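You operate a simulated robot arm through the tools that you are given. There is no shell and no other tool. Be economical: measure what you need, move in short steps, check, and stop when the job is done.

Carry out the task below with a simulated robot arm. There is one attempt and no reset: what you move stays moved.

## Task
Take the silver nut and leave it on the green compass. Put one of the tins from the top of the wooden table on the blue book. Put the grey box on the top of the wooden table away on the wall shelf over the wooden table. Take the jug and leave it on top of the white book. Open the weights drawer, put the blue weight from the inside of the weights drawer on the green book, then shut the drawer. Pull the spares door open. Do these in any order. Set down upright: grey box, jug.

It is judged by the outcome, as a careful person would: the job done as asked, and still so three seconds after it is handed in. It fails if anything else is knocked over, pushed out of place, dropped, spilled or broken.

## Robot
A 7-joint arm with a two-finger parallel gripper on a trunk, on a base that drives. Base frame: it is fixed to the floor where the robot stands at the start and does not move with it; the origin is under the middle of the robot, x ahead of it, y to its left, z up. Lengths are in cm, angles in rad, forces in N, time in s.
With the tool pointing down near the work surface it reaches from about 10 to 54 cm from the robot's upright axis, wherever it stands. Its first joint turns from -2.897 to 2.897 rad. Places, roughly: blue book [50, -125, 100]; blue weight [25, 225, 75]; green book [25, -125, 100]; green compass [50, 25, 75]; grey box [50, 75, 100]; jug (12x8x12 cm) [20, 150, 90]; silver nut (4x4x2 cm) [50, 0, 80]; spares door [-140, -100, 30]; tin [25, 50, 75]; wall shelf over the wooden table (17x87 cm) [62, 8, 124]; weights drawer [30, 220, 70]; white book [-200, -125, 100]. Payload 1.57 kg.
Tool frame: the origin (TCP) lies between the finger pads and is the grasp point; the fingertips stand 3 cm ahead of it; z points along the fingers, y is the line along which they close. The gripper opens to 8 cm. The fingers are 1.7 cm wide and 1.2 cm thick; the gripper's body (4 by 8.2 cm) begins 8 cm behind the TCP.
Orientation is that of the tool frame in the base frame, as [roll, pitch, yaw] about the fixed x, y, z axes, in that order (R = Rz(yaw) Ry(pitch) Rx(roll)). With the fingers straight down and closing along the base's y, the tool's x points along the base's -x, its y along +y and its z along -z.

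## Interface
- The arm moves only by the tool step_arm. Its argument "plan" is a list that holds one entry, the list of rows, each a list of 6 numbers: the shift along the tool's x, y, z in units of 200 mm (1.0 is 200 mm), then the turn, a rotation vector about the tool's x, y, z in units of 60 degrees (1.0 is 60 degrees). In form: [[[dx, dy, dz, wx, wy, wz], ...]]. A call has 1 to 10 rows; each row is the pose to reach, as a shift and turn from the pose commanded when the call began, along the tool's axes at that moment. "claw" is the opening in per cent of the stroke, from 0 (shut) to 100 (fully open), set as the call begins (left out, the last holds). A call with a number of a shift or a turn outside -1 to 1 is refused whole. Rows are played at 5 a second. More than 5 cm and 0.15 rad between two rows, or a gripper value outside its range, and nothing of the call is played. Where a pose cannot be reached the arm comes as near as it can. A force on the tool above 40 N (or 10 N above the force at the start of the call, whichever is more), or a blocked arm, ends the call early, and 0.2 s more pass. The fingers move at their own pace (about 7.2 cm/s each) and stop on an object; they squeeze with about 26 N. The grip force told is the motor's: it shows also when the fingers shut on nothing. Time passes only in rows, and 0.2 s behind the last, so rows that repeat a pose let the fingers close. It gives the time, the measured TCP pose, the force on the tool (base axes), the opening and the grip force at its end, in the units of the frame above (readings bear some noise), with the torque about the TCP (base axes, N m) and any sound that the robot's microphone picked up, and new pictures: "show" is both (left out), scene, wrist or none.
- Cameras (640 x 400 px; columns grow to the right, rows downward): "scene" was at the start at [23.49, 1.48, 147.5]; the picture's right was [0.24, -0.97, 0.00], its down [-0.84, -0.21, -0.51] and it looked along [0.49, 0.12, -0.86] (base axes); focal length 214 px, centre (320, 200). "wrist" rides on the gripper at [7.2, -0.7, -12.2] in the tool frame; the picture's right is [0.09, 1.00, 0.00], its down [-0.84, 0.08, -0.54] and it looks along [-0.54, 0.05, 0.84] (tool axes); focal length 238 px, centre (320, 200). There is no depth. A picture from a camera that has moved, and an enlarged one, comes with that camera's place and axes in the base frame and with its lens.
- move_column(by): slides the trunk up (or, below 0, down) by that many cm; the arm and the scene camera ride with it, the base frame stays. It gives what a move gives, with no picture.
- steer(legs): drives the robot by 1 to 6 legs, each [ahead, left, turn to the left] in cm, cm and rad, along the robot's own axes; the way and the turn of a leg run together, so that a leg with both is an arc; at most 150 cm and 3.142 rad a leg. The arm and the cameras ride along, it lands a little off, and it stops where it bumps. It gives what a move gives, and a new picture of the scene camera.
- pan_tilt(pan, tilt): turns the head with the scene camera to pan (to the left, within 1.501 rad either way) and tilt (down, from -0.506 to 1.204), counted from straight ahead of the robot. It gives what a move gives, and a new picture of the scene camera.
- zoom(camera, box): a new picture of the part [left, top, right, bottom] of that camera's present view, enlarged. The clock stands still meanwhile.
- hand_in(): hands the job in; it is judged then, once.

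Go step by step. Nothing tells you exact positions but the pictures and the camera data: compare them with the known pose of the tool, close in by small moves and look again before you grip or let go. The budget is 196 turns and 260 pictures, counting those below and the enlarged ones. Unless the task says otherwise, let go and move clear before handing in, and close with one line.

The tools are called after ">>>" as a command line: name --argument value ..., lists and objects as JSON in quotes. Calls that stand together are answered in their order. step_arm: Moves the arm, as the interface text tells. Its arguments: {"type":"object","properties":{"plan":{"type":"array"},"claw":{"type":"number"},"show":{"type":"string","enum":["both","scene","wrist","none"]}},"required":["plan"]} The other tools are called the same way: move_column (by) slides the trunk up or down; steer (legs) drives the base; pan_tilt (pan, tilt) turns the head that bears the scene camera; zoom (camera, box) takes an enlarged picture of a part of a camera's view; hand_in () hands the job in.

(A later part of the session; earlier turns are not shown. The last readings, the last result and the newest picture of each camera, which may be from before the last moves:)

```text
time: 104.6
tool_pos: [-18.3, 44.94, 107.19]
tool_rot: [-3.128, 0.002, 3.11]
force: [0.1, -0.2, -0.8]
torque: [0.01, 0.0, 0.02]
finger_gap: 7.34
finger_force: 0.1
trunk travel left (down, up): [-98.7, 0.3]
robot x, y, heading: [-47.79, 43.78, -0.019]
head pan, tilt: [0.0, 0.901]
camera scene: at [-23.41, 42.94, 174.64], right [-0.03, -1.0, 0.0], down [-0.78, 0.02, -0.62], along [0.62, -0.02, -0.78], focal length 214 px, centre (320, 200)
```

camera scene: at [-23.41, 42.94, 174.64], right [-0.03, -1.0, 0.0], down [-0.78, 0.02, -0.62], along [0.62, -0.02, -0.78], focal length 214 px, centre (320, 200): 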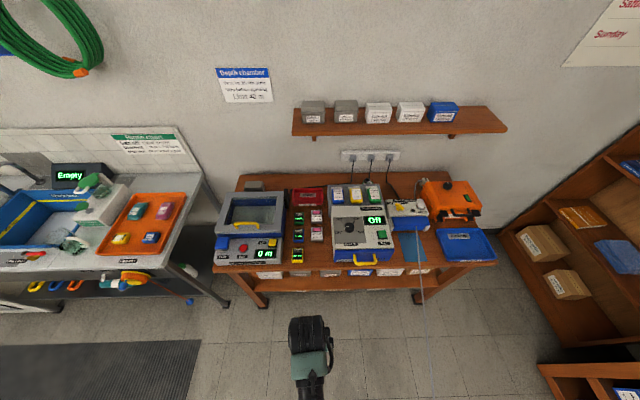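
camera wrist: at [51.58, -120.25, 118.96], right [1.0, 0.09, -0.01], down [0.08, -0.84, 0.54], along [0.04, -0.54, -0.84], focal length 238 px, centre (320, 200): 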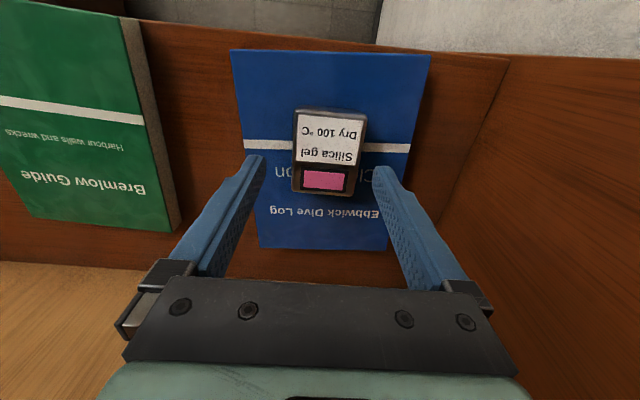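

Grey box seen behind the depth chamber at the table's left-back corner. Moving in front of the chamber.

>>> steer --legs '[[0, 30, 0.019]]'

>>> steer --legs '[[20, 0, 0]]'

>>> zoom --camera "scene" --box '[220, 100, 420, 225]'

```text
time: 106.7
tool_pos: [-17.86, 75.84, 107.34]
tool_rot: [-3.13, 0.003, 3.129]
force: [-1.1, -0.7, -1.1]
torque: [-0.05, -0.05, 0.0]
finger_gap: 7.37
finger_force: 0.1
trunk travel left (down, up): [-98.7, 0.3]
robot x, y, heading: [-47.35, 73.79, -0.007]
head pan, tilt: [0.0, 0.901]
camera scene: at [-22.93, 73.59, 174.64], right [-0.01, -1.0, 0.0], down [-0.78, 0.01, -0.62], along [0.62, 0.0, -0.78], focal length 214 px, centre (320, 200)
```

scene: 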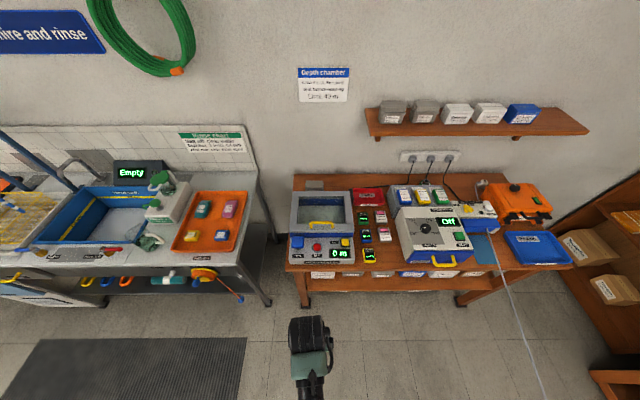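

```text
time: 108.3
tool_pos: [2.16, 75.75, 107.25]
tool_rot: [-3.127, 0.005, 3.13]
force: [-0.4, 0.1, 0.1]
torque: [-0.02, -0.01, -0.03]
finger_gap: 7.35
finger_force: 0.0
trunk travel left (down, up): [-98.7, 0.3]
robot x, y, heading: [-27.02, 74.19, -0.002]
head pan, tilt: [0.0, 0.901]
camera scene: at [-3.0, 73.59, 174.65], right [-0.01, -1.0, 0.0], down [-0.78, 0.0, -0.62], along [0.62, 0.0, -0.78], focal length 214 px, centre (320, 200)
```

scene: 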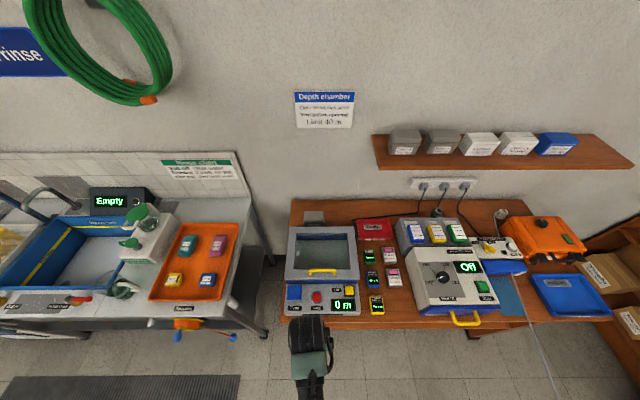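

```text
3.20 times, centred on (320, 162) of scene
camera zoom: at [-3.0, 73.59, 174.65], right [-0.01, -1.0, 0.0], down [-0.78, 0.0, -0.62], along [0.62, 0.0, -0.78], focal length 686 px, centre (320, 320)
```

zoom: 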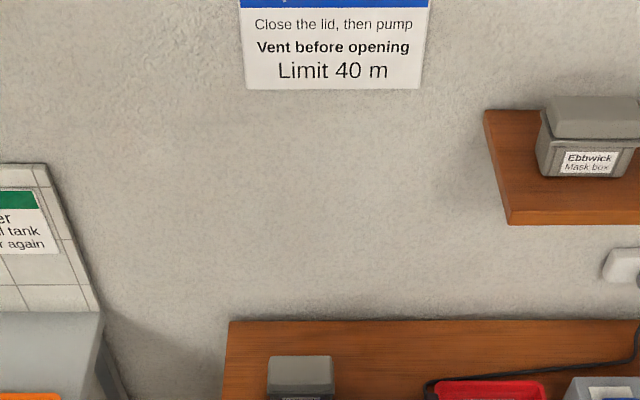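

The chamber top is at z≈100; the grey box (≈9.5 wide, 6–7 deep) is at ≈(54,76). I'll raise the tool, rotate it 90° to grip along x, and drive in.

>>> step_arm --plan '[[[0, 0, -0.1, 0, 0, 0.14], [0, 0, -0.2, 0, 0, 0.28], [0, 0, -0.3, 0, 0, 0.42], [0, 0, -0.4, 0, 0, 0.56], [0, 0, -0.5, 0, 0, 0.7], [0, 0, -0.5, 0, 0, 0.84], [0, 0, -0.5, 0, 0, 0.98]]]' --claw 100 --show "none"

>>> step_arm --plan '[[[0, 0, 0, 0, 0, 0.14], [0, 0, 0, 0, 0, 0.28], [0, 0, 0, 0, 0, 0.42], [0, 0, 0, 0, 0, 0.53]]]' --show "none"

>>> steer --legs '[[30, 0, 0]]'

>>> zoom --camera "wrist" --box '[0, 0, 640, 400]'

```text
time: 109.9
tool_pos: [2.23, 75.78, 117.22]
tool_rot: [-3.136, 0.014, 2.099]
force: [0.3, -0.5, -0.1]
torque: [-0.03, 0.02, -0.01]
finger_gap: 8.01
finger_force: 0.0
trunk travel left (down, up): [-98.7, 0.3]
robot x, y, heading: [-27.77, 73.84, -0.008]
head pan, tilt: [0.0, 0.901]
```

```text
time: 110.9
tool_pos: [2.1, 75.83, 117.22]
tool_rot: [3.14, 0.015, 1.547]
force: [0.1, 0.4, -0.2]
torque: [0.03, -0.01, 0.0]
finger_gap: 8.0
finger_force: 0.1
trunk travel left (down, up): [-98.7, 0.3]
robot x, y, heading: [-27.19, 73.92, -0.004]
head pan, tilt: [0.0, 0.901]
```

```text
time: 112.9
tool_pos: [29.1, 75.74, 117.12]
tool_rot: [-3.141, 0.013, 1.55]
force: [1.0, 0.9, 0.9]
torque: [0.04, 0.06, 0.0]
finger_gap: 8.01
finger_force: 0.1
trunk travel left (down, up): [-98.7, 0.3]
robot x, y, heading: [-1.37, 73.46, -0.0]
head pan, tilt: [0.0, 0.901]
stopped in leg 1: the robot was blocked; the commanded pose is now the measured one
camera scene: at [24.1, 73.51, 174.55], right [0.0, -1.0, 0.0], down [-0.79, 0.0, -0.62], along [0.62, 0.0, -0.79], focal length 214 px, centre (320, 200)
```

scene: 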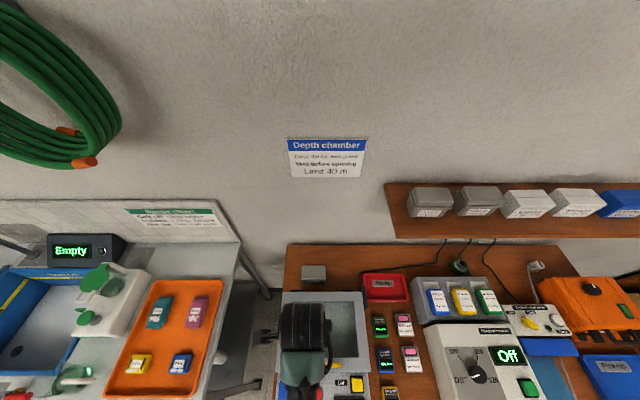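

```text
1.00 times, centred on (320, 200) of wrist (not enlarged: the box is as wide or as high as the picture)
camera zoom: at [28.52, 82.96, 129.17], right [1.0, 0.07, 0.0], down [0.06, -0.83, 0.55], along [0.04, -0.55, -0.83], focal length 238 px, centre (320, 200)
```

zoom: 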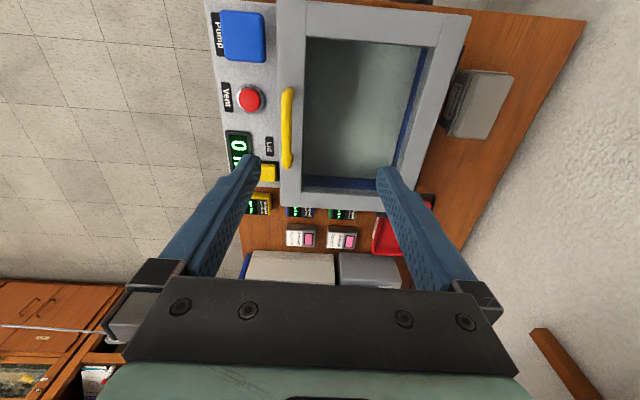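

The box is at ≈(54,77). The base is blocked early here, probably by the bench leg at left; I'll try from further right.

>>> steer --legs '[[-3, 0, 0], [0, -14, 0], [11, 0, 0]]'

```text
time: 115.6
tool_pos: [37.24, 61.63, 117.08]
tool_rot: [3.14, 0.015, 1.548]
force: [0.8, -0.1, -0.6]
torque: [0.0, 0.05, 0.0]
finger_gap: 7.99
finger_force: 0.0
trunk travel left (down, up): [-98.7, 0.3]
robot x, y, heading: [7.34, 59.86, -0.007]
head pan, tilt: [0.0, 0.901]
stopped in leg 3: the robot was blocked; the commanded pose is now the measured one
camera scene: at [32.15, 59.35, 174.6], right [-0.01, -1.0, 0.0], down [-0.78, 0.0, -0.62], along [0.62, 0.0, -0.78], focal length 214 px, centre (320, 200)
```

scene: 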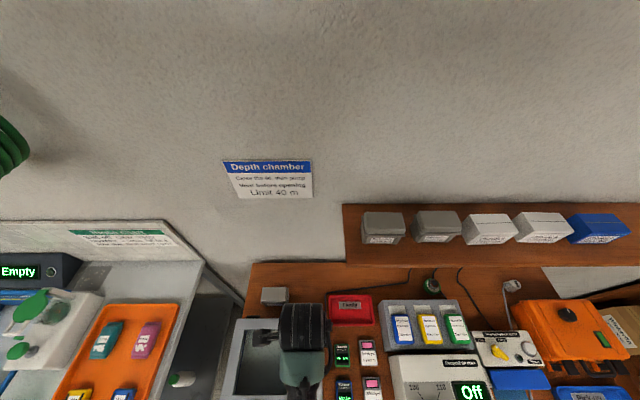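

Now moving the tool over the box.

>>> step_arm --plan '[[[0.13, 0.14, 0, 0, 0, 0], [0.26, 0.28, 0, 0, 0, 0], [0.39, 0.42, 0, 0, 0, 0], [0.52, 0.56, 0, 0, 0, 0], [0.65, 0.7, 0.1, 0, 0, 0], [0.77, 0.835, 0.2, 0, 0, 0]]]' --show "both"

```text
time: 117.0
tool_pos: [54.06, 76.48, 113.22]
tool_rot: [3.138, 0.012, 1.549]
force: [-0.1, 0.0, 1.0]
torque: [-0.03, 0.02, 0.02]
finger_gap: 8.0
finger_force: 0.1
trunk travel left (down, up): [-98.7, 0.3]
robot x, y, heading: [7.6, 59.36, -0.009]
head pan, tilt: [0.0, 0.901]
camera scene: at [31.99, 59.37, 174.62], right [-0.01, -1.0, 0.0], down [-0.78, 0.0, -0.62], along [0.62, 0.0, -0.78], focal length 214 px, centre (320, 200)
camera wrist: at [53.63, 83.76, 125.27], right [1.0, 0.07, 0.0], down [0.06, -0.83, 0.55], along [0.04, -0.55, -0.83], focal length 238 px, centre (320, 200)
```

scene: 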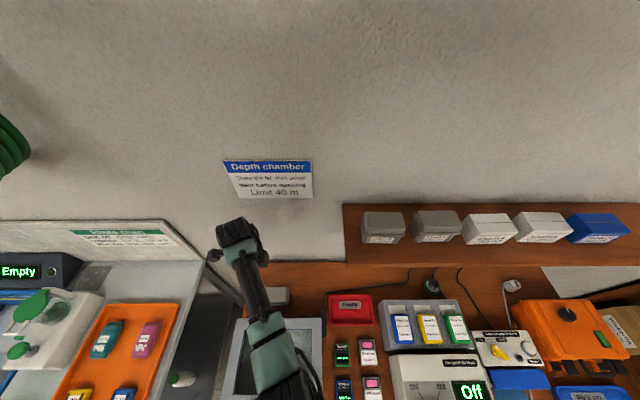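
wrist: 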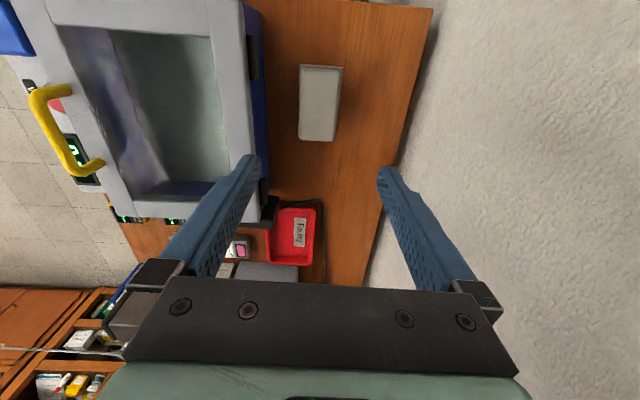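

Aligned; the box lid is 5.8 cm deep. Lowering 13 cm and re-checking.

>>> step_arm --plan '[[[0.03, 0, 0.22, 0, 0, 0], [0.03, 0, 0.44, 0, 0, 0], [0.03, 0, 0.65, 0, 0, 0], [0.03, 0, 0.65, 0, 0, 0]]]' --show "both"

```text
time: 118.0
tool_pos: [54.14, 76.86, 100.21]
tool_rot: [3.136, 0.013, 1.549]
force: [0.0, 1.0, 0.0]
torque: [0.02, 0.01, -0.02]
finger_gap: 8.0
finger_force: 0.0
trunk travel left (down, up): [-98.7, 0.3]
robot x, y, heading: [7.32, 59.53, -0.004]
head pan, tilt: [0.0, 0.901]
camera scene: at [31.88, 59.3, 174.64], right [-0.01, -1.0, 0.0], down [-0.78, 0.0, -0.62], along [0.62, 0.0, -0.78], focal length 214 px, centre (320, 200)
camera wrist: at [53.56, 84.15, 112.25], right [1.0, 0.07, 0.0], down [0.06, -0.83, 0.55], along [0.04, -0.55, -0.83], focal length 238 px, centre (320, 200)
```

scene: 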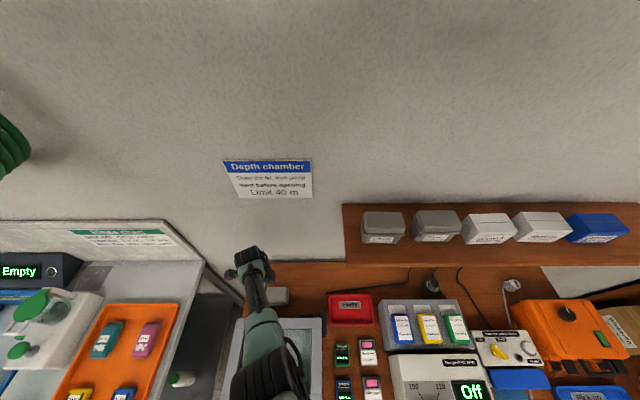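
wrist: 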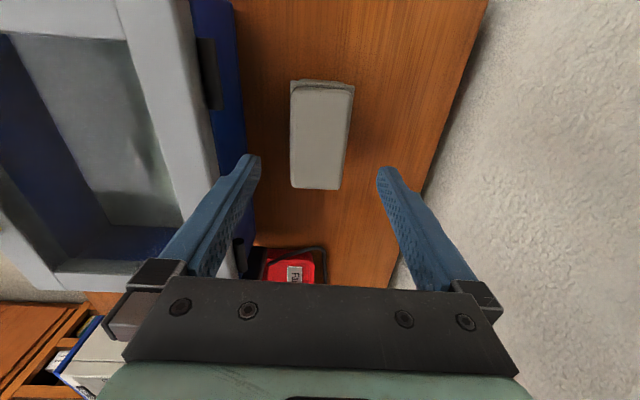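

Descending another 6 cm, straddling the box, then re-checking.

>>> step_arm --plan '[[[0, 0, 0.15, 0, 0, 0], [0, 0, 0.3, 0, 0, 0], [0, 0, 0.3, 0, 0, 0]]]' --show "wrist"

```text
time: 118.8
tool_pos: [53.29, 76.19, 96.7]
tool_rot: [3.136, 0.014, 1.548]
force: [1.0, -0.2, 0.2]
torque: [0.0, -0.01, 0.01]
finger_gap: 7.99
finger_force: 0.2
out of reach, approached as far as the arm can: row 1, 2, 3
trunk travel left (down, up): [-98.7, 0.3]
robot x, y, heading: [7.09, 59.46, -0.001]
head pan, tilt: [0.0, 0.901]
camera wrist: at [52.73, 83.38, 108.75], right [1.0, 0.07, 0.0], down [0.06, -0.83, 0.55], along [0.04, -0.55, -0.83], focal length 238 px, centre (320, 200)
```

wrist: 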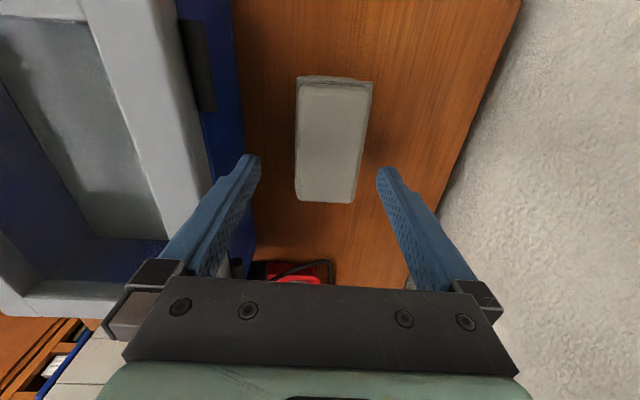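

At the reach limit because the trunk is high. I'll go back up a little, recentre, and lower via the trunk.

>>> step_arm --plan '[[[0.03, 0.045, -0.2, 0, 0, 0], [0.03, 0.045, -0.2, 0, 0, 0]]]' --show "none"

>>> move_column --by -7

>>> zoom --camera "wrist" --box '[160, 50, 480, 250]'

```text
time: 119.4
tool_pos: [54.08, 76.91, 100.57]
tool_rot: [3.138, 0.013, 1.549]
force: [0.0, -0.5, 1.4]
torque: [-0.04, 0.03, 0.0]
finger_gap: 7.98
finger_force: 0.1
trunk travel left (down, up): [-98.7, 0.3]
robot x, y, heading: [7.52, 59.79, -0.008]
head pan, tilt: [0.0, 0.901]
```

```text
time: 120.5
tool_pos: [54.14, 76.8, 93.58]
tool_rot: [3.139, 0.015, 1.547]
force: [-0.5, -0.8, 0.3]
torque: [0.01, -0.02, -0.02]
finger_gap: 7.99
finger_force: 0.1
trunk travel left (down, up): [-91.7, 7.3]
robot x, y, heading: [7.4, 59.18, -0.007]
head pan, tilt: [0.0, 0.901]
```

```text
2.00 times, centred on (320, 150) of wrist
camera zoom: at [53.57, 84.06, 105.67], right [1.0, 0.07, 0.0], down [0.06, -0.83, 0.55], along [0.04, -0.55, -0.83], focal length 477 px, centre (320, 300)
```

zoom: 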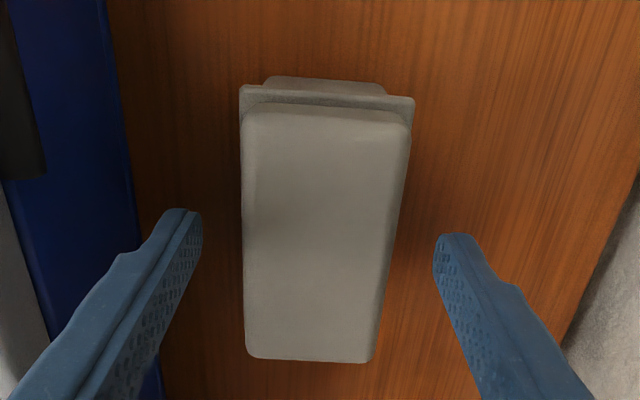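

Well centred. Lowering 5 cm and closing.

>>> step_arm --plan '[[[-0.02, 0, 0.12, 0, 0, 0], [-0.03, 0, 0.25, 0, 0, 0], [-0.03, 0, 0.25, 0, 0, 0]]]' --show "none"

>>> step_arm --plan '[[[0, 0, 0, 0, 0, 0], [0, 0, 0, 0, 0, 0], [0, 0, 0, 0, 0, 0]]]' --claw 0 --show "wrist"

```text
time: 121.2
tool_pos: [53.23, 75.91, 89.43]
tool_rot: [3.138, 0.015, 1.548]
force: [0.7, -0.4, 0.2]
torque: [0.01, 0.0, -0.03]
finger_gap: 8.01
finger_force: 0.0
out of reach, approached as far as the arm can: row 2, 3
trunk travel left (down, up): [-91.7, 7.3]
robot x, y, heading: [7.37, 59.57, -0.009]
head pan, tilt: [0.0, 0.901]
```

```text
time: 122.0
tool_pos: [53.17, 75.81, 89.4]
tool_rot: [3.137, 0.014, 1.548]
force: [-1.2, -0.5, -0.9]
torque: [0.07, 0.06, 0.05]
finger_gap: 5.76
finger_force: 25.8
trunk travel left (down, up): [-91.7, 7.3]
robot x, y, heading: [7.36, 59.89, -0.001]
head pan, tilt: [0.0, 0.901]
camera wrist: at [52.71, 83.03, 101.57], right [1.0, 0.07, 0.0], down [0.06, -0.83, 0.55], along [0.04, -0.55, -0.83], focal length 238 px, centre (320, 200)
```

wrist: 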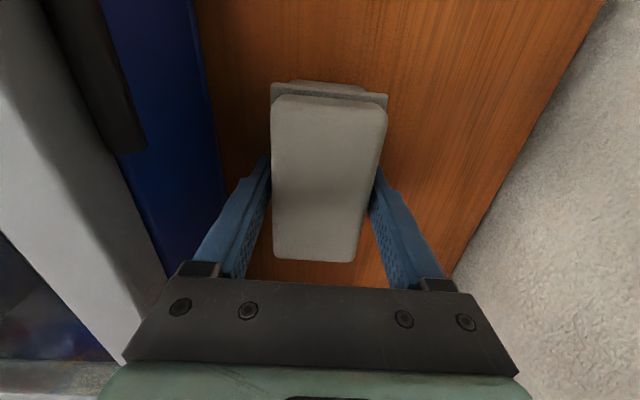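

Gripped (5.8 cm). Lifting with trunk and arm.

>>> move_column --by 6.5

>>> step_arm --plan '[[[0, 0, -0.2, 0, 0, 0], [0, 0, -0.4, 0, 0, 0], [0, 0, -0.6, 0, 0, 0], [0, 0, -0.8, 0, 0, 0]]]' --show "both"

```text
time: 123.1
tool_pos: [53.24, 75.85, 95.97]
tool_rot: [3.139, 0.014, 1.549]
force: [0.2, 0.7, -2.9]
torque: [-0.03, -0.01, -0.02]
finger_gap: 5.76
finger_force: 25.9
trunk travel left (down, up): [-98.2, 0.8]
robot x, y, heading: [7.21, 59.04, -0.004]
head pan, tilt: [0.0, 0.901]
```

```text
time: 124.1
tool_pos: [52.92, 76.23, 111.92]
tool_rot: [3.138, 0.014, 1.548]
force: [0.2, 0.1, -1.6]
torque: [-0.06, 0.0, 0.01]
finger_gap: 5.78
finger_force: 26.1
trunk travel left (down, up): [-98.2, 0.8]
robot x, y, heading: [7.56, 59.71, -0.004]
head pan, tilt: [0.0, 0.901]
camera scene: at [31.86, 59.29, 174.14], right [-0.01, -1.0, 0.0], down [-0.78, 0.0, -0.62], along [0.62, 0.0, -0.78], focal length 214 px, centre (320, 200)
camera wrist: at [52.47, 83.44, 124.04], right [1.0, 0.07, 0.0], down [0.06, -0.83, 0.55], along [0.04, -0.55, -0.83], focal length 238 px, centre (320, 200)
```

scene: 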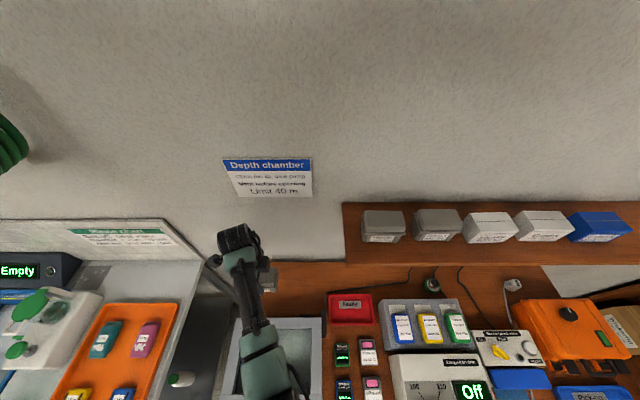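
wrist: 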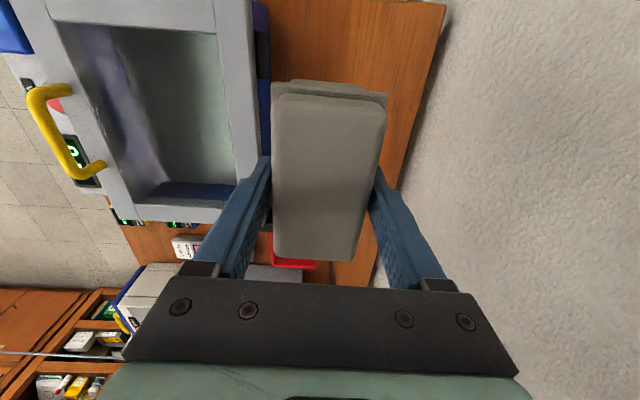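

Now raising to z≈139, backing off, and driving right toward the free end of the shelf.

>>> step_arm --plan '[[[0, 0, -0.2, 0, 0, 0], [0, -0.1, -0.4, 0, 0, 0], [0, -0.2, -0.6, 0, 0, 0], [0, -0.3, -0.8, 0, 0, 0], [0, -0.4, -1.0, 0, 0, 0]]]' --show "none"

>>> step_arm --plan '[[[0, 0, -0.2, 0, 0, 0], [0, 0, -0.4, 0, 0, 0]]]' --show "scene"

```text
time: 125.3
tool_pos: [50.52, 76.23, 120.81]
tool_rot: [3.138, 0.014, 1.549]
force: [0.4, -0.7, -3.1]
torque: [0.01, 0.0, 0.03]
finger_gap: 5.78
finger_force: 25.7
out of reach, approached as far as the arm can: row 3, 4, 5
trunk travel left (down, up): [-98.2, 0.8]
robot x, y, heading: [7.34, 59.4, -0.01]
head pan, tilt: [0.0, 0.901]
```

```text
time: 125.9
tool_pos: [50.41, 76.19, 120.77]
tool_rot: [3.139, 0.013, 1.548]
force: [-0.8, -0.8, -2.4]
torque: [-0.01, -0.03, -0.01]
finger_gap: 5.78
finger_force: 25.7
out of reach, approached as far as the arm can: row 1, 2
trunk travel left (down, up): [-98.2, 0.8]
robot x, y, heading: [7.34, 59.66, -0.012]
head pan, tilt: [0.0, 0.901]
camera scene: at [31.91, 59.32, 174.14], right [-0.01, -1.0, 0.0], down [-0.78, 0.0, -0.62], along [0.62, 0.0, -0.78], focal length 214 px, centre (320, 200)
```

scene: 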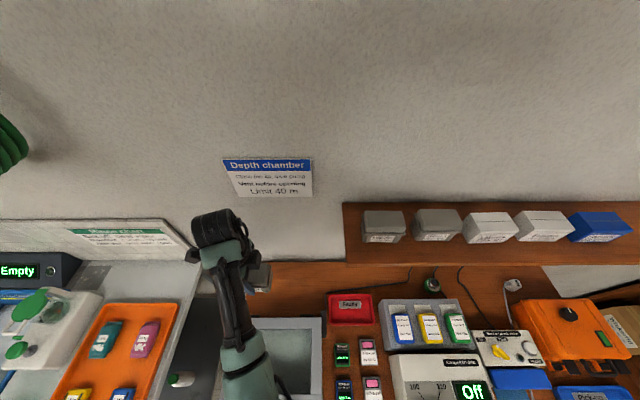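

The arm is at its upper reach in this posture. I'll back off from the table, bring the hand closer in, raise it there, and then test extending at height.

>>> steer --legs '[[-45, 0, 0], [0, -60, 0]]'

>>> step_arm --plan '[[[0.05, -0.2, 0, 0, 0, 0], [0.1, -0.4, 0, 0, 0, 0], [0.1, -0.6, -0.1, 0, 0, 0], [0.1, -0.7, -0.3, 0, 0, 0], [0.1, -0.7, -0.5, 0, 0, 0], [0.1, -0.7, -0.7, 0, 0, 0], [0.1, -0.7, -0.9, 0, 0, 0]]]' --show "scene"

```text
time: 131.6
tool_pos: [5.16, 17.03, 120.74]
tool_rot: [3.14, 0.015, 1.557]
force: [0.6, -0.2, -2.1]
torque: [0.01, -0.01, -0.01]
finger_gap: 5.75
finger_force: 26.3
trunk travel left (down, up): [-98.2, 0.8]
robot x, y, heading: [-38.24, 0.42, 0.0]
head pan, tilt: [0.0, 0.901]
camera scene: at [-13.33, -0.01, 174.13], right [0.0, -1.0, 0.0], down [-0.78, 0.0, -0.62], along [0.62, 0.0, -0.78], focal length 214 px, centre (320, 200)
```

scene: 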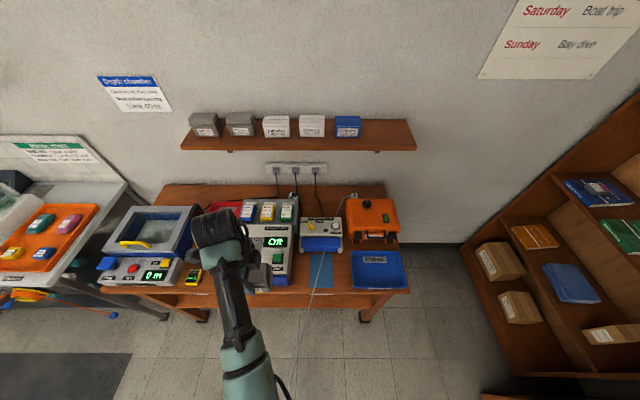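

```text
time: 133.2
tool_pos: [-8.9, 19.42, 138.71]
tool_rot: [3.139, 0.015, 1.559]
force: [0.3, 0.2, -1.6]
torque: [0.01, -0.02, 0.03]
finger_gap: 5.73
finger_force: 25.9
trunk travel left (down, up): [-98.2, 0.8]
robot x, y, heading: [-37.55, -0.08, 0.003]
head pan, tilt: [0.0, 0.901]
camera scene: at [-13.33, -0.07, 174.13], right [0.0, -1.0, 0.0], down [-0.78, 0.0, -0.62], along [0.62, 0.0, -0.78], focal length 214 px, centre (320, 200)
```

scene: 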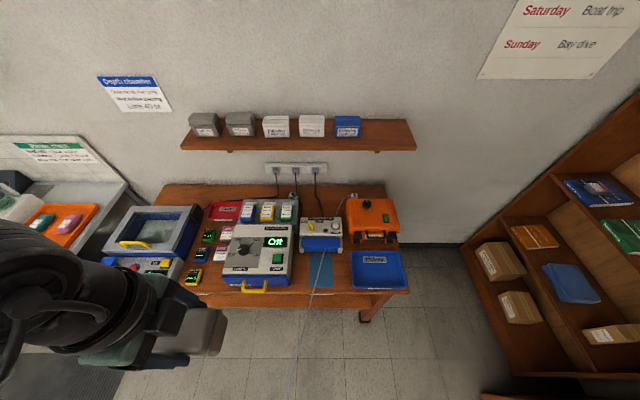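

It reaches z=138.7 at r≈35. Testing extension forward at this height (free space here).

>>> step_arm --plan '[[[0, 0.2, 0, 0, 0, 0], [0, 0.4, 0, 0, 0, 0], [0, 0.6, 0, 0, 0, 0], [0, 0.8, 0, 0, 0, 0], [0, 1.0, 0, 0, 0, 0]]]' --show "scene"

```text
time: 134.4
tool_pos: [11.38, 19.19, 138.8]
tool_rot: [3.14, 0.014, 1.556]
force: [0.7, -0.3, -1.0]
torque: [0.0, 0.04, 0.0]
finger_gap: 5.77
finger_force: 26.2
trunk travel left (down, up): [-98.2, 0.8]
robot x, y, heading: [-37.79, 0.03, 0.001]
head pan, tilt: [0.0, 0.901]
camera scene: at [-13.17, -0.13, 174.11], right [0.0, -1.0, 0.0], down [-0.78, 0.0, -0.62], along [0.62, 0.0, -0.78], focal length 214 px, centre (320, 200)
```

scene: 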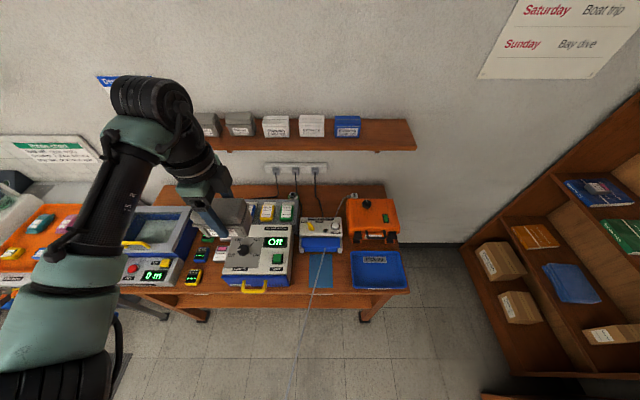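

It extends fine in this elbow-high posture. Before driving in, I'll inspect the thin cable in front of the sealer that may obstruct the base.

>>> zoom --camera "scene" --box '[240, 200, 400, 400]'

>>> pan_tilt --pan -0.3 --tilt 1.2

```text
2.00 times, centred on (320, 300) of scene
camera zoom: at [-13.17, -0.13, 174.11], right [0.0, -1.0, 0.0], down [-0.78, 0.0, -0.62], along [0.62, 0.0, -0.78], focal length 429 px, centre (320, 0)
```

zoom: 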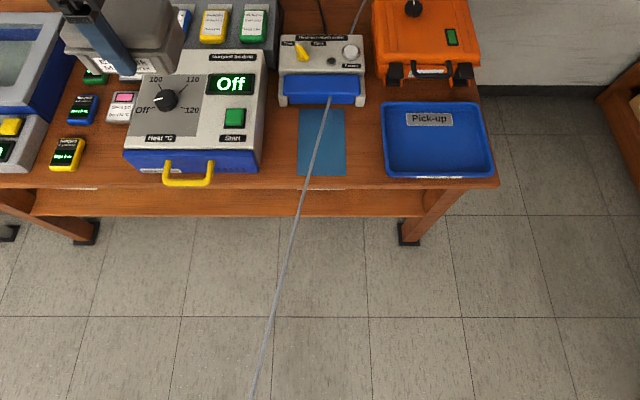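

```text
time: 135.2
tool_pos: [11.14, 19.35, 138.91]
tool_rot: [3.138, 0.014, 1.557]
force: [0.1, 0.2, -1.3]
torque: [0.02, -0.01, 0.01]
finger_gap: 5.75
finger_force: 26.3
trunk travel left (down, up): [-98.2, 0.8]
robot x, y, heading: [-37.28, -0.08, 0.001]
head pan, tilt: [-0.3, 1.201]
camera scene: at [-15.57, -1.71, 172.16], right [-0.29, -0.96, 0.0], down [-0.89, 0.27, -0.36], along [0.35, -0.11, -0.93], focal length 214 px, centre (320, 200)
```

scene: 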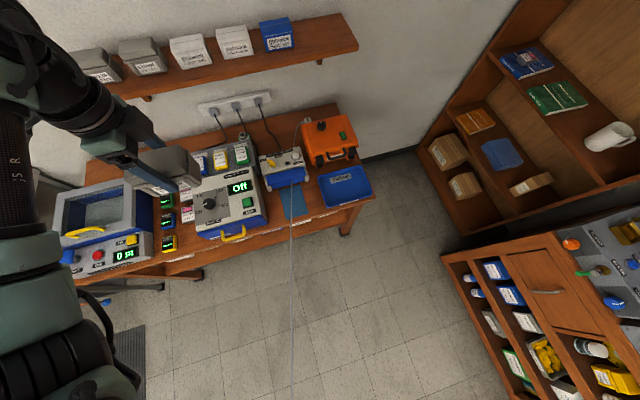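

Geometry now makes sense: base radius ≈20 cm and the table legs at (17,-31) and (17,86) block it. I'll counter-rotate the tool by 0.6 rad and approach with the robot turned right by 0.6, so the arm keeps this good posture.

>>> step_arm --plan '[[[0, 0, 0, 0, 0, -0.142], [0, 0, 0, 0, 0, -0.284], [0, 0, 0, 0, 0, -0.426], [0, 0, 0, 0, 0, -0.568]]]' --show "none"

>>> steer --legs '[[0, -12, 0], [0, 0, -0.595], [20, 13.5, 0]]'

>>> pan_tilt --pan 0.3 --tilt 0.8

```text
time: 136.2
tool_pos: [11.21, 19.31, 138.7]
tool_rot: [-3.136, 0.015, 2.156]
force: [0.0, 1.0, -1.9]
torque: [-0.03, 0.0, 0.01]
finger_gap: 5.77
finger_force: 25.9
trunk travel left (down, up): [-98.2, 0.8]
robot x, y, heading: [-37.94, 0.22, 0.006]
head pan, tilt: [-0.3, 1.201]
```

```text
time: 140.5
tool_pos: [37.71, -23.59, 138.84]
tool_rot: [-3.138, 0.013, 1.559]
force: [-0.8, 0.0, -1.8]
torque: [-0.02, -0.04, -0.01]
finger_gap: 5.77
finger_force: 25.8
trunk travel left (down, up): [-98.2, 0.8]
robot x, y, heading: [-13.65, -11.74, -0.591]
head pan, tilt: [-0.3, 1.201]
camera scene: at [3.71, -26.19, 172.17], right [-0.78, -0.63, 0.0], down [-0.59, 0.73, -0.36], along [0.23, -0.28, -0.93], focal length 214 px, centre (320, 200)
```

scene: 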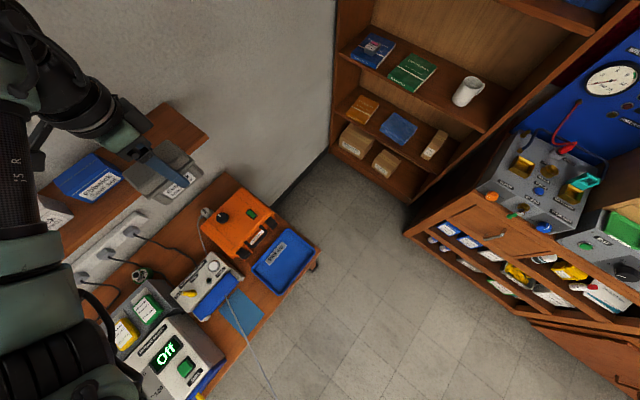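

```text
time: 141.5
tool_pos: [37.67, -23.7, 138.89]
tool_rot: [-3.136, 0.013, 1.559]
force: [-0.4, -0.5, -1.1]
torque: [-0.03, -0.01, 0.01]
finger_gap: 5.77
finger_force: 25.9
trunk travel left (down, up): [-98.2, 0.8]
robot x, y, heading: [-14.18, -12.09, -0.59]
head pan, tilt: [0.3, 0.799]
camera scene: at [7.99, -24.17, 174.93], right [-0.29, -0.96, 0.0], down [-0.69, 0.21, -0.7], along [0.67, -0.2, -0.72], focal length 214 px, centre (320, 200)
```

scene: 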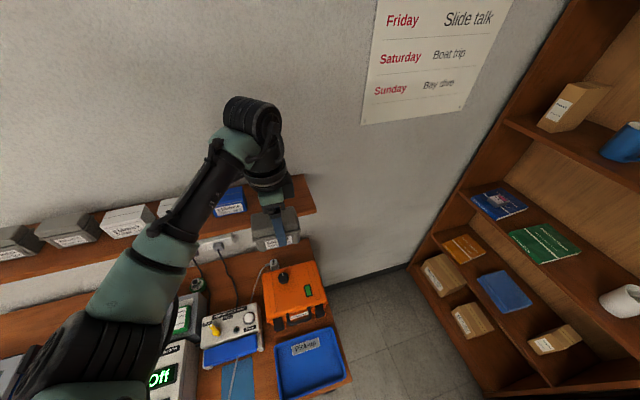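

Everything is in line. Checking the wrist view before driving over the shelf.

>>> steer --legs '[[8.3, 5.6, 0]]'

>>> zoom --camera "wrist" --box '[0, 0, 640, 400]'

```text
time: 142.6
tool_pos: [47.64, -23.62, 138.86]
tool_rot: [-3.139, 0.015, 1.555]
force: [0.7, 0.0, -1.6]
torque: [-0.03, 0.03, -0.02]
finger_gap: 5.78
finger_force: 26.2
trunk travel left (down, up): [-98.2, 0.8]
robot x, y, heading: [-3.65, -12.35, -0.589]
head pan, tilt: [0.3, 0.799]
camera scene: at [17.92, -24.17, 174.94], right [-0.29, -0.96, 0.0], down [-0.69, 0.21, -0.7], along [0.67, -0.2, -0.72], focal length 214 px, centre (320, 200)
```

scene: 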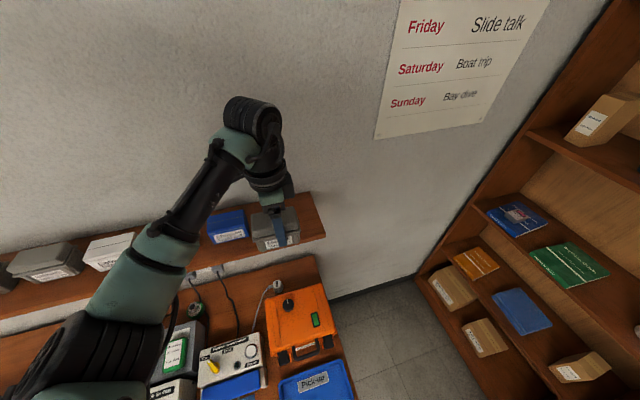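

```text
1.00 times, centred on (320, 200) of wrist (not enlarged: the box is as wide or as high as the picture)
camera zoom: at [47.11, -16.55, 150.93], right [1.0, 0.08, -0.01], down [0.07, -0.83, 0.55], along [0.04, -0.55, -0.83], focal length 238 px, centre (320, 200)
```

zoom: 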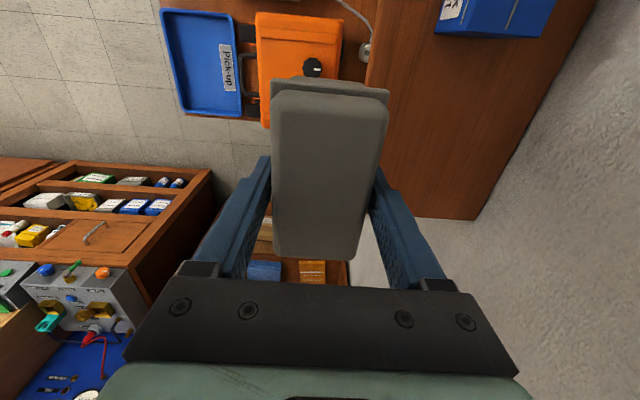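

The shelf's free end spans y −35…−15. Moving the base 10 cm further in and adjusting y slightly with the arm.

>>> steer --legs '[[8.6, 5.6, 0]]'

>>> step_arm --plan '[[[-0.04, 0.04, 0, 0, 0, 0], [-0.08, 0.07, 0, 0, 0, 0], [-0.08, 0.07, 0, 0, 0, 0]]]' --show "both"

```text
time: 143.8
tool_pos: [57.94, -24.06, 138.88]
tool_rot: [-3.136, 0.013, 1.557]
force: [-0.5, -0.1, -1.5]
torque: [-0.03, 0.03, 0.0]
finger_gap: 5.79
finger_force: 26.3
trunk travel left (down, up): [-98.2, 0.8]
robot x, y, heading: [6.24, -12.23, -0.59]
head pan, tilt: [0.3, 0.799]
camera scene: at [28.29, -24.44, 174.94], right [-0.29, -0.96, 0.0], down [-0.69, 0.21, -0.7], along [0.67, -0.2, -0.72], focal length 214 px, centre (320, 200)
```

scene: 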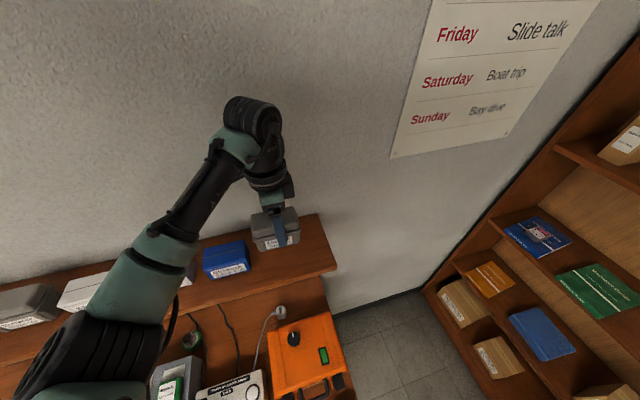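

```text
time: 144.6
tool_pos: [59.61, -25.6, 138.81]
tool_rot: [-3.136, 0.013, 1.556]
force: [-0.4, -0.4, -1.9]
torque: [0.0, 0.0, -0.03]
finger_gap: 5.74
finger_force: 25.6
trunk travel left (down, up): [-98.2, 0.8]
robot x, y, heading: [6.96, -12.16, -0.593]
head pan, tilt: [0.3, 0.799]
camera scene: at [28.45, -24.41, 174.92], right [-0.29, -0.96, 0.0], down [-0.69, 0.21, -0.7], along [0.67, -0.2, -0.72], focal length 214 px, centre (320, 200)
camera wrist: at [59.12, -18.41, 150.86], right [1.0, 0.08, -0.01], down [0.07, -0.83, 0.55], along [0.04, -0.55, -0.83], focal length 238 px, centre (320, 200)
```

scene: 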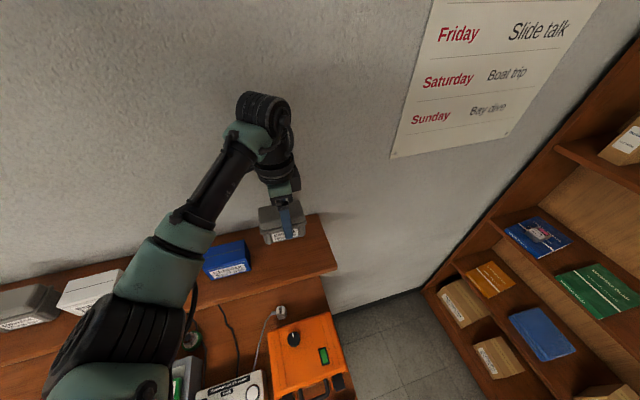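
wrist: 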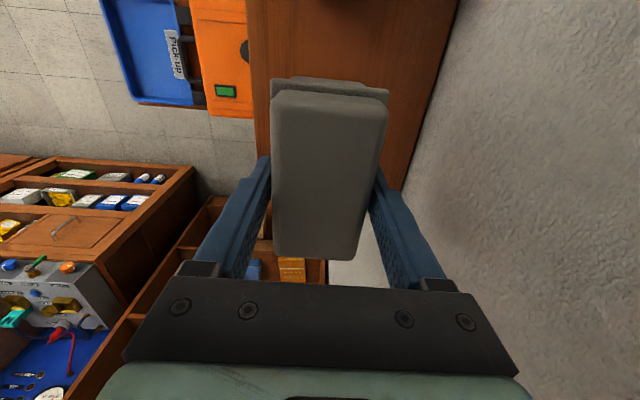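

Above the free shelf area. Lowering 7 cm with the trunk, then gently to contact.

>>> move_column --by -7

>>> step_arm --plan '[[[0, 0, 0.02, 0, 0, 0], [0, 0, 0.04, 0, 0, 0], [0, 0, 0.06, 0, 0, 0], [0, 0, 0.08, 0, 0, 0], [0, 0, 0.1, 0, 0, 0], [0, 0, 0.12, 0, 0, 0], [0, 0, 0.14, 0, 0, 0]]]' --show "both"

```text
time: 145.7
tool_pos: [59.41, -25.6, 131.85]
tool_rot: [-3.136, 0.015, 1.555]
force: [-0.4, -0.2, -1.4]
torque: [-0.02, -0.03, 0.0]
finger_gap: 5.74
finger_force: 25.9
trunk travel left (down, up): [-91.2, 7.8]
robot x, y, heading: [6.68, -12.68, -0.593]
head pan, tilt: [0.3, 0.799]
```

```text
time: 147.3
tool_pos: [59.6, -25.66, 129.24]
tool_rot: [3.14, 0.015, 1.557]
force: [0.8, -0.6, 18.1]
torque: [-0.03, -0.05, 0.02]
finger_gap: 5.79
finger_force: 26.1
trunk travel left (down, up): [-91.2, 7.8]
robot x, y, heading: [6.16, -12.48, -0.594]
head pan, tilt: [0.3, 0.799]
camera scene: at [28.21, -24.4, 168.0], right [-0.29, -0.96, 0.0], down [-0.69, 0.21, -0.7], along [0.67, -0.2, -0.72], focal length 214 px, centre (320, 200)
camera wrist: at [58.94, -18.42, 141.32], right [1.0, 0.08, 0.0], down [0.07, -0.83, 0.56], along [0.04, -0.55, -0.83], focal length 238 px, centre (320, 200)
```

scene: 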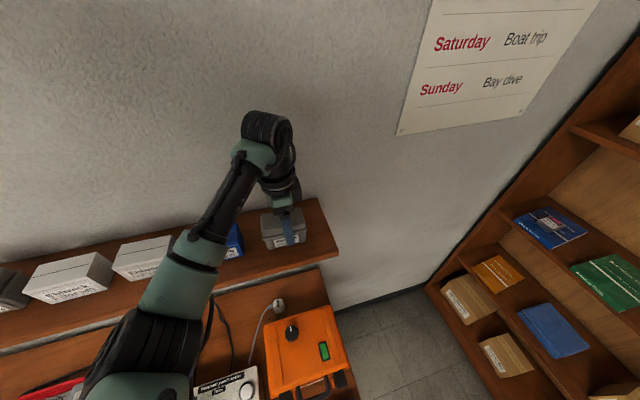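
wrist: 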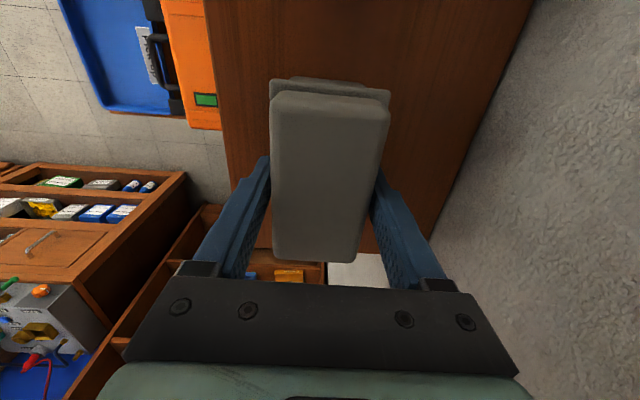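

Contact at z=129.2 (18 N); the box sits well within the shelf. Releasing and lifting away.

>>> step_arm --plan '[[[0, 0, -0.02, 0, 0, 0], [0, 0, -0.02, 0, 0, 0], [0, 0, -0.02, 0, 0, 0]]]' --claw 100 --show "none"

>>> move_column --by 7.5

>>> steer --legs '[[-20, -13.5, 0]]'

```text
time: 148.1
tool_pos: [59.44, -25.65, 129.25]
tool_rot: [-3.137, 0.013, 1.557]
force: [0.1, 1.4, -0.4]
torque: [-0.01, 0.01, 0.01]
finger_gap: 8.0
finger_force: 0.1
trunk travel left (down, up): [-91.2, 7.8]
robot x, y, heading: [6.63, -12.48, -0.591]
head pan, tilt: [0.3, 0.799]
```

```text
time: 149.2
tool_pos: [59.46, -25.64, 136.81]
tool_rot: [-3.137, 0.015, 1.558]
force: [0.3, 0.0, 0.4]
torque: [-0.03, -0.04, -0.01]
finger_gap: 8.02
finger_force: 0.1
trunk travel left (down, up): [-98.7, 0.3]
robot x, y, heading: [6.73, -12.58, -0.593]
head pan, tilt: [0.3, 0.799]
```

```text
time: 151.0
tool_pos: [35.31, -25.3, 136.61]
tool_rot: [-3.135, 0.013, 1.556]
force: [-0.5, 0.3, -0.2]
torque: [-0.02, 0.02, 0.01]
finger_gap: 7.99
finger_force: 0.1
trunk travel left (down, up): [-98.7, 0.3]
robot x, y, heading: [-17.41, -12.03, -0.595]
head pan, tilt: [0.3, 0.799]
camera scene: at [4.29, -24.18, 175.41], right [-0.29, -0.96, 0.0], down [-0.69, 0.21, -0.7], along [0.67, -0.2, -0.72], focal length 214 px, centre (320, 200)
```

scene: 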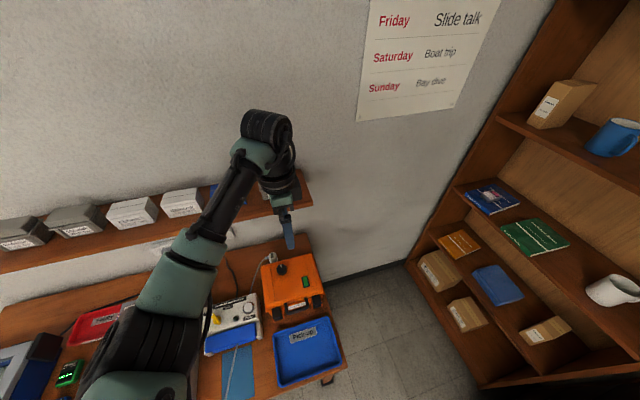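

Checking that the box stayed in place on the shelf.

>>> zoom --camera "scene" --box '[160, 130, 400, 280]'

>>> zoom --camera "wrist" --box '[0, 0, 640, 400]'

```text
2.67 times, centred on (280, 205) of scene
camera zoom: at [4.29, -24.18, 175.41], right [-0.29, -0.96, 0.0], down [-0.69, 0.21, -0.7], along [0.67, -0.2, -0.72], focal length 572 px, centre (427, 187)
```

zoom: 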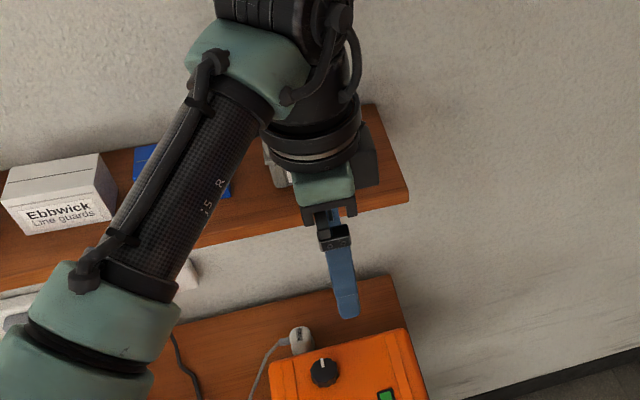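

```text
1.00 times, centred on (320, 200) of wrist (not enlarged: the box is as wide or as high as the picture)
camera zoom: at [34.98, -18.2, 148.87], right [1.0, 0.08, -0.01], down [0.07, -0.83, 0.55], along [0.04, -0.55, -0.83], focal length 238 px, centre (320, 200)
```

zoom: 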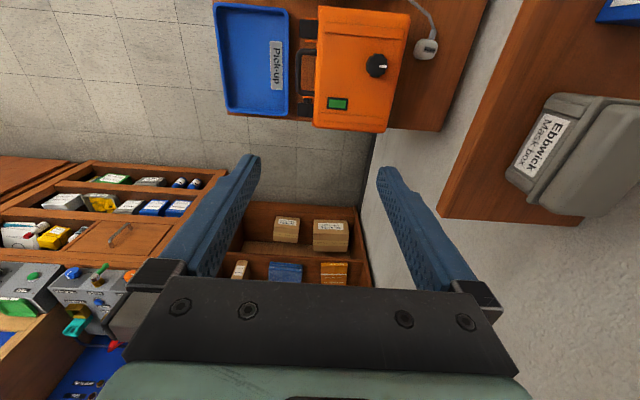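

The grey box is upright on the shelf. Next, driving left to look at the bench with the jug and the weights.

>>> steer --legs '[[0, 0, 0.595], [-32, 0, 0], [0, 120, 0]]'

>>> pan_tilt --pan 0.6 --tilt 0.8

```text
time: 160.4
tool_pos: [0.65, 125.65, 136.89]
tool_rot: [-3.136, 0.014, 2.157]
force: [-0.3, 0.4, 0.3]
torque: [-0.02, 0.04, 0.0]
finger_gap: 8.0
finger_force: 0.1
trunk travel left (down, up): [-98.7, 0.3]
robot x, y, heading: [-50.65, 106.68, 0.011]
head pan, tilt: [0.3, 0.799]
camera scene: at [-25.85, 109.1, 175.43], right [0.3, -0.95, 0.0], down [-0.68, -0.22, -0.7], along [0.66, 0.21, -0.72], focal length 214 px, centre (320, 200)
```

scene: 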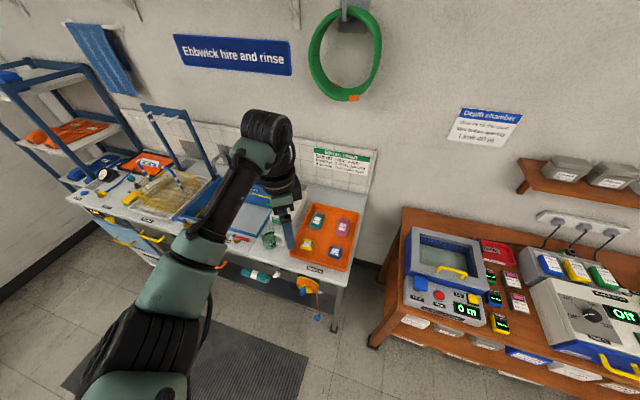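

```text
time: 161.2
tool_pos: [0.57, 125.78, 136.77]
tool_rot: [-3.137, 0.014, 2.157]
force: [-0.2, -0.4, -0.1]
torque: [0.01, -0.02, 0.02]
finger_gap: 8.0
finger_force: 0.1
trunk travel left (down, up): [-98.7, 0.3]
robot x, y, heading: [-50.29, 106.77, 0.011]
head pan, tilt: [0.6, 0.799]
camera scene: at [-26.91, 111.31, 175.43], right [0.57, -0.82, 0.0], down [-0.59, -0.41, -0.7], along [0.57, 0.4, -0.72], focal length 214 px, centre (320, 200)
```

scene: 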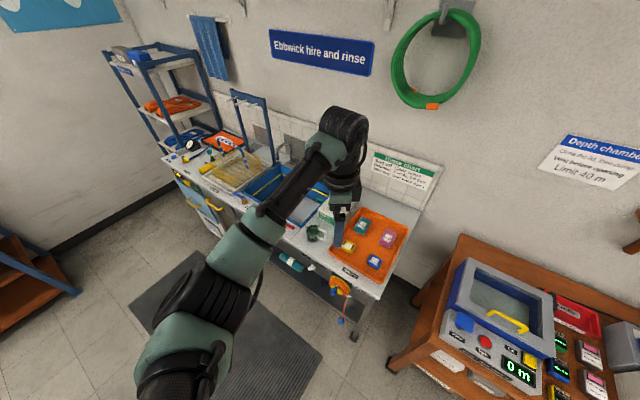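

Driving further left, then looking across the bench.

>>> steer --legs '[[-10, 65, -0.011]]'

>>> pan_tilt --pan -0.25 --tilt 0.8

>>> zoom --camera "scene" --box '[200, 130, 520, 330]'

```text
time: 164.9
tool_pos: [-8.46, 188.66, 136.8]
tool_rot: [-3.136, 0.013, 2.124]
force: [-0.1, -0.6, 0.2]
torque: [-0.01, -0.01, 0.06]
finger_gap: 8.0
finger_force: 0.1
trunk travel left (down, up): [-98.7, 0.3]
robot x, y, heading: [-60.02, 171.47, -0.023]
head pan, tilt: [0.6, 0.799]
camera scene: at [-36.4, 175.09, 175.43], right [0.54, -0.84, 0.0], down [-0.6, -0.39, -0.7], along [0.58, 0.38, -0.72], focal length 214 px, centre (320, 200)
```

scene: 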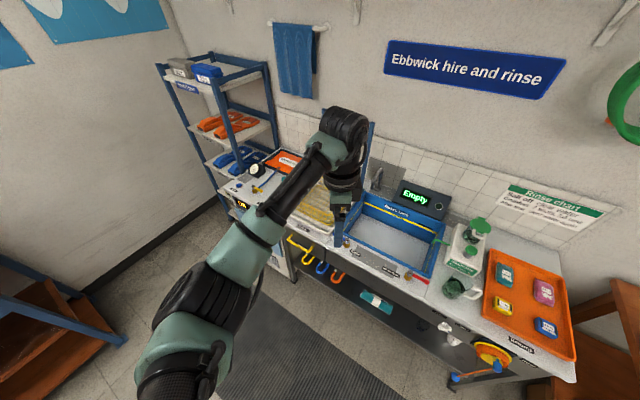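

```text
time: 166.0
tool_pos: [-8.41, 188.84, 136.92]
tool_rot: [-3.137, 0.014, 2.123]
force: [0.1, -0.4, -0.9]
torque: [-0.02, 0.01, 0.0]
finger_gap: 8.0
finger_force: 0.0
trunk travel left (down, up): [-98.7, 0.3]
robot x, y, heading: [-59.97, 170.99, -0.027]
head pan, tilt: [-0.25, 0.799]
camera scene: at [-35.41, 168.6, 175.43], right [-0.27, -0.96, 0.0], down [-0.69, 0.19, -0.7], along [0.67, -0.19, -0.72], focal length 214 px, centre (320, 200)
```

scene: 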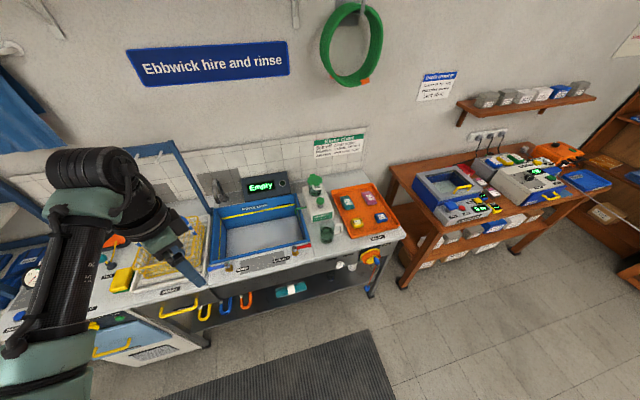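

```text
2.00 times, centred on (360, 230) of scene
camera zoom: at [-35.41, 168.6, 175.43], right [-0.27, -0.96, 0.0], down [-0.69, 0.19, -0.7], along [0.67, -0.19, -0.72], focal length 429 px, centre (240, 140)
```

zoom: 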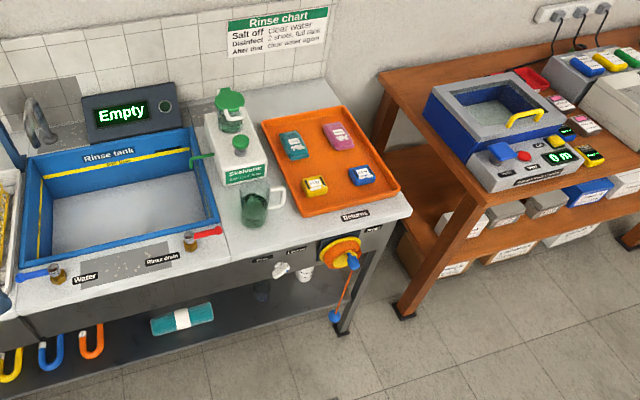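

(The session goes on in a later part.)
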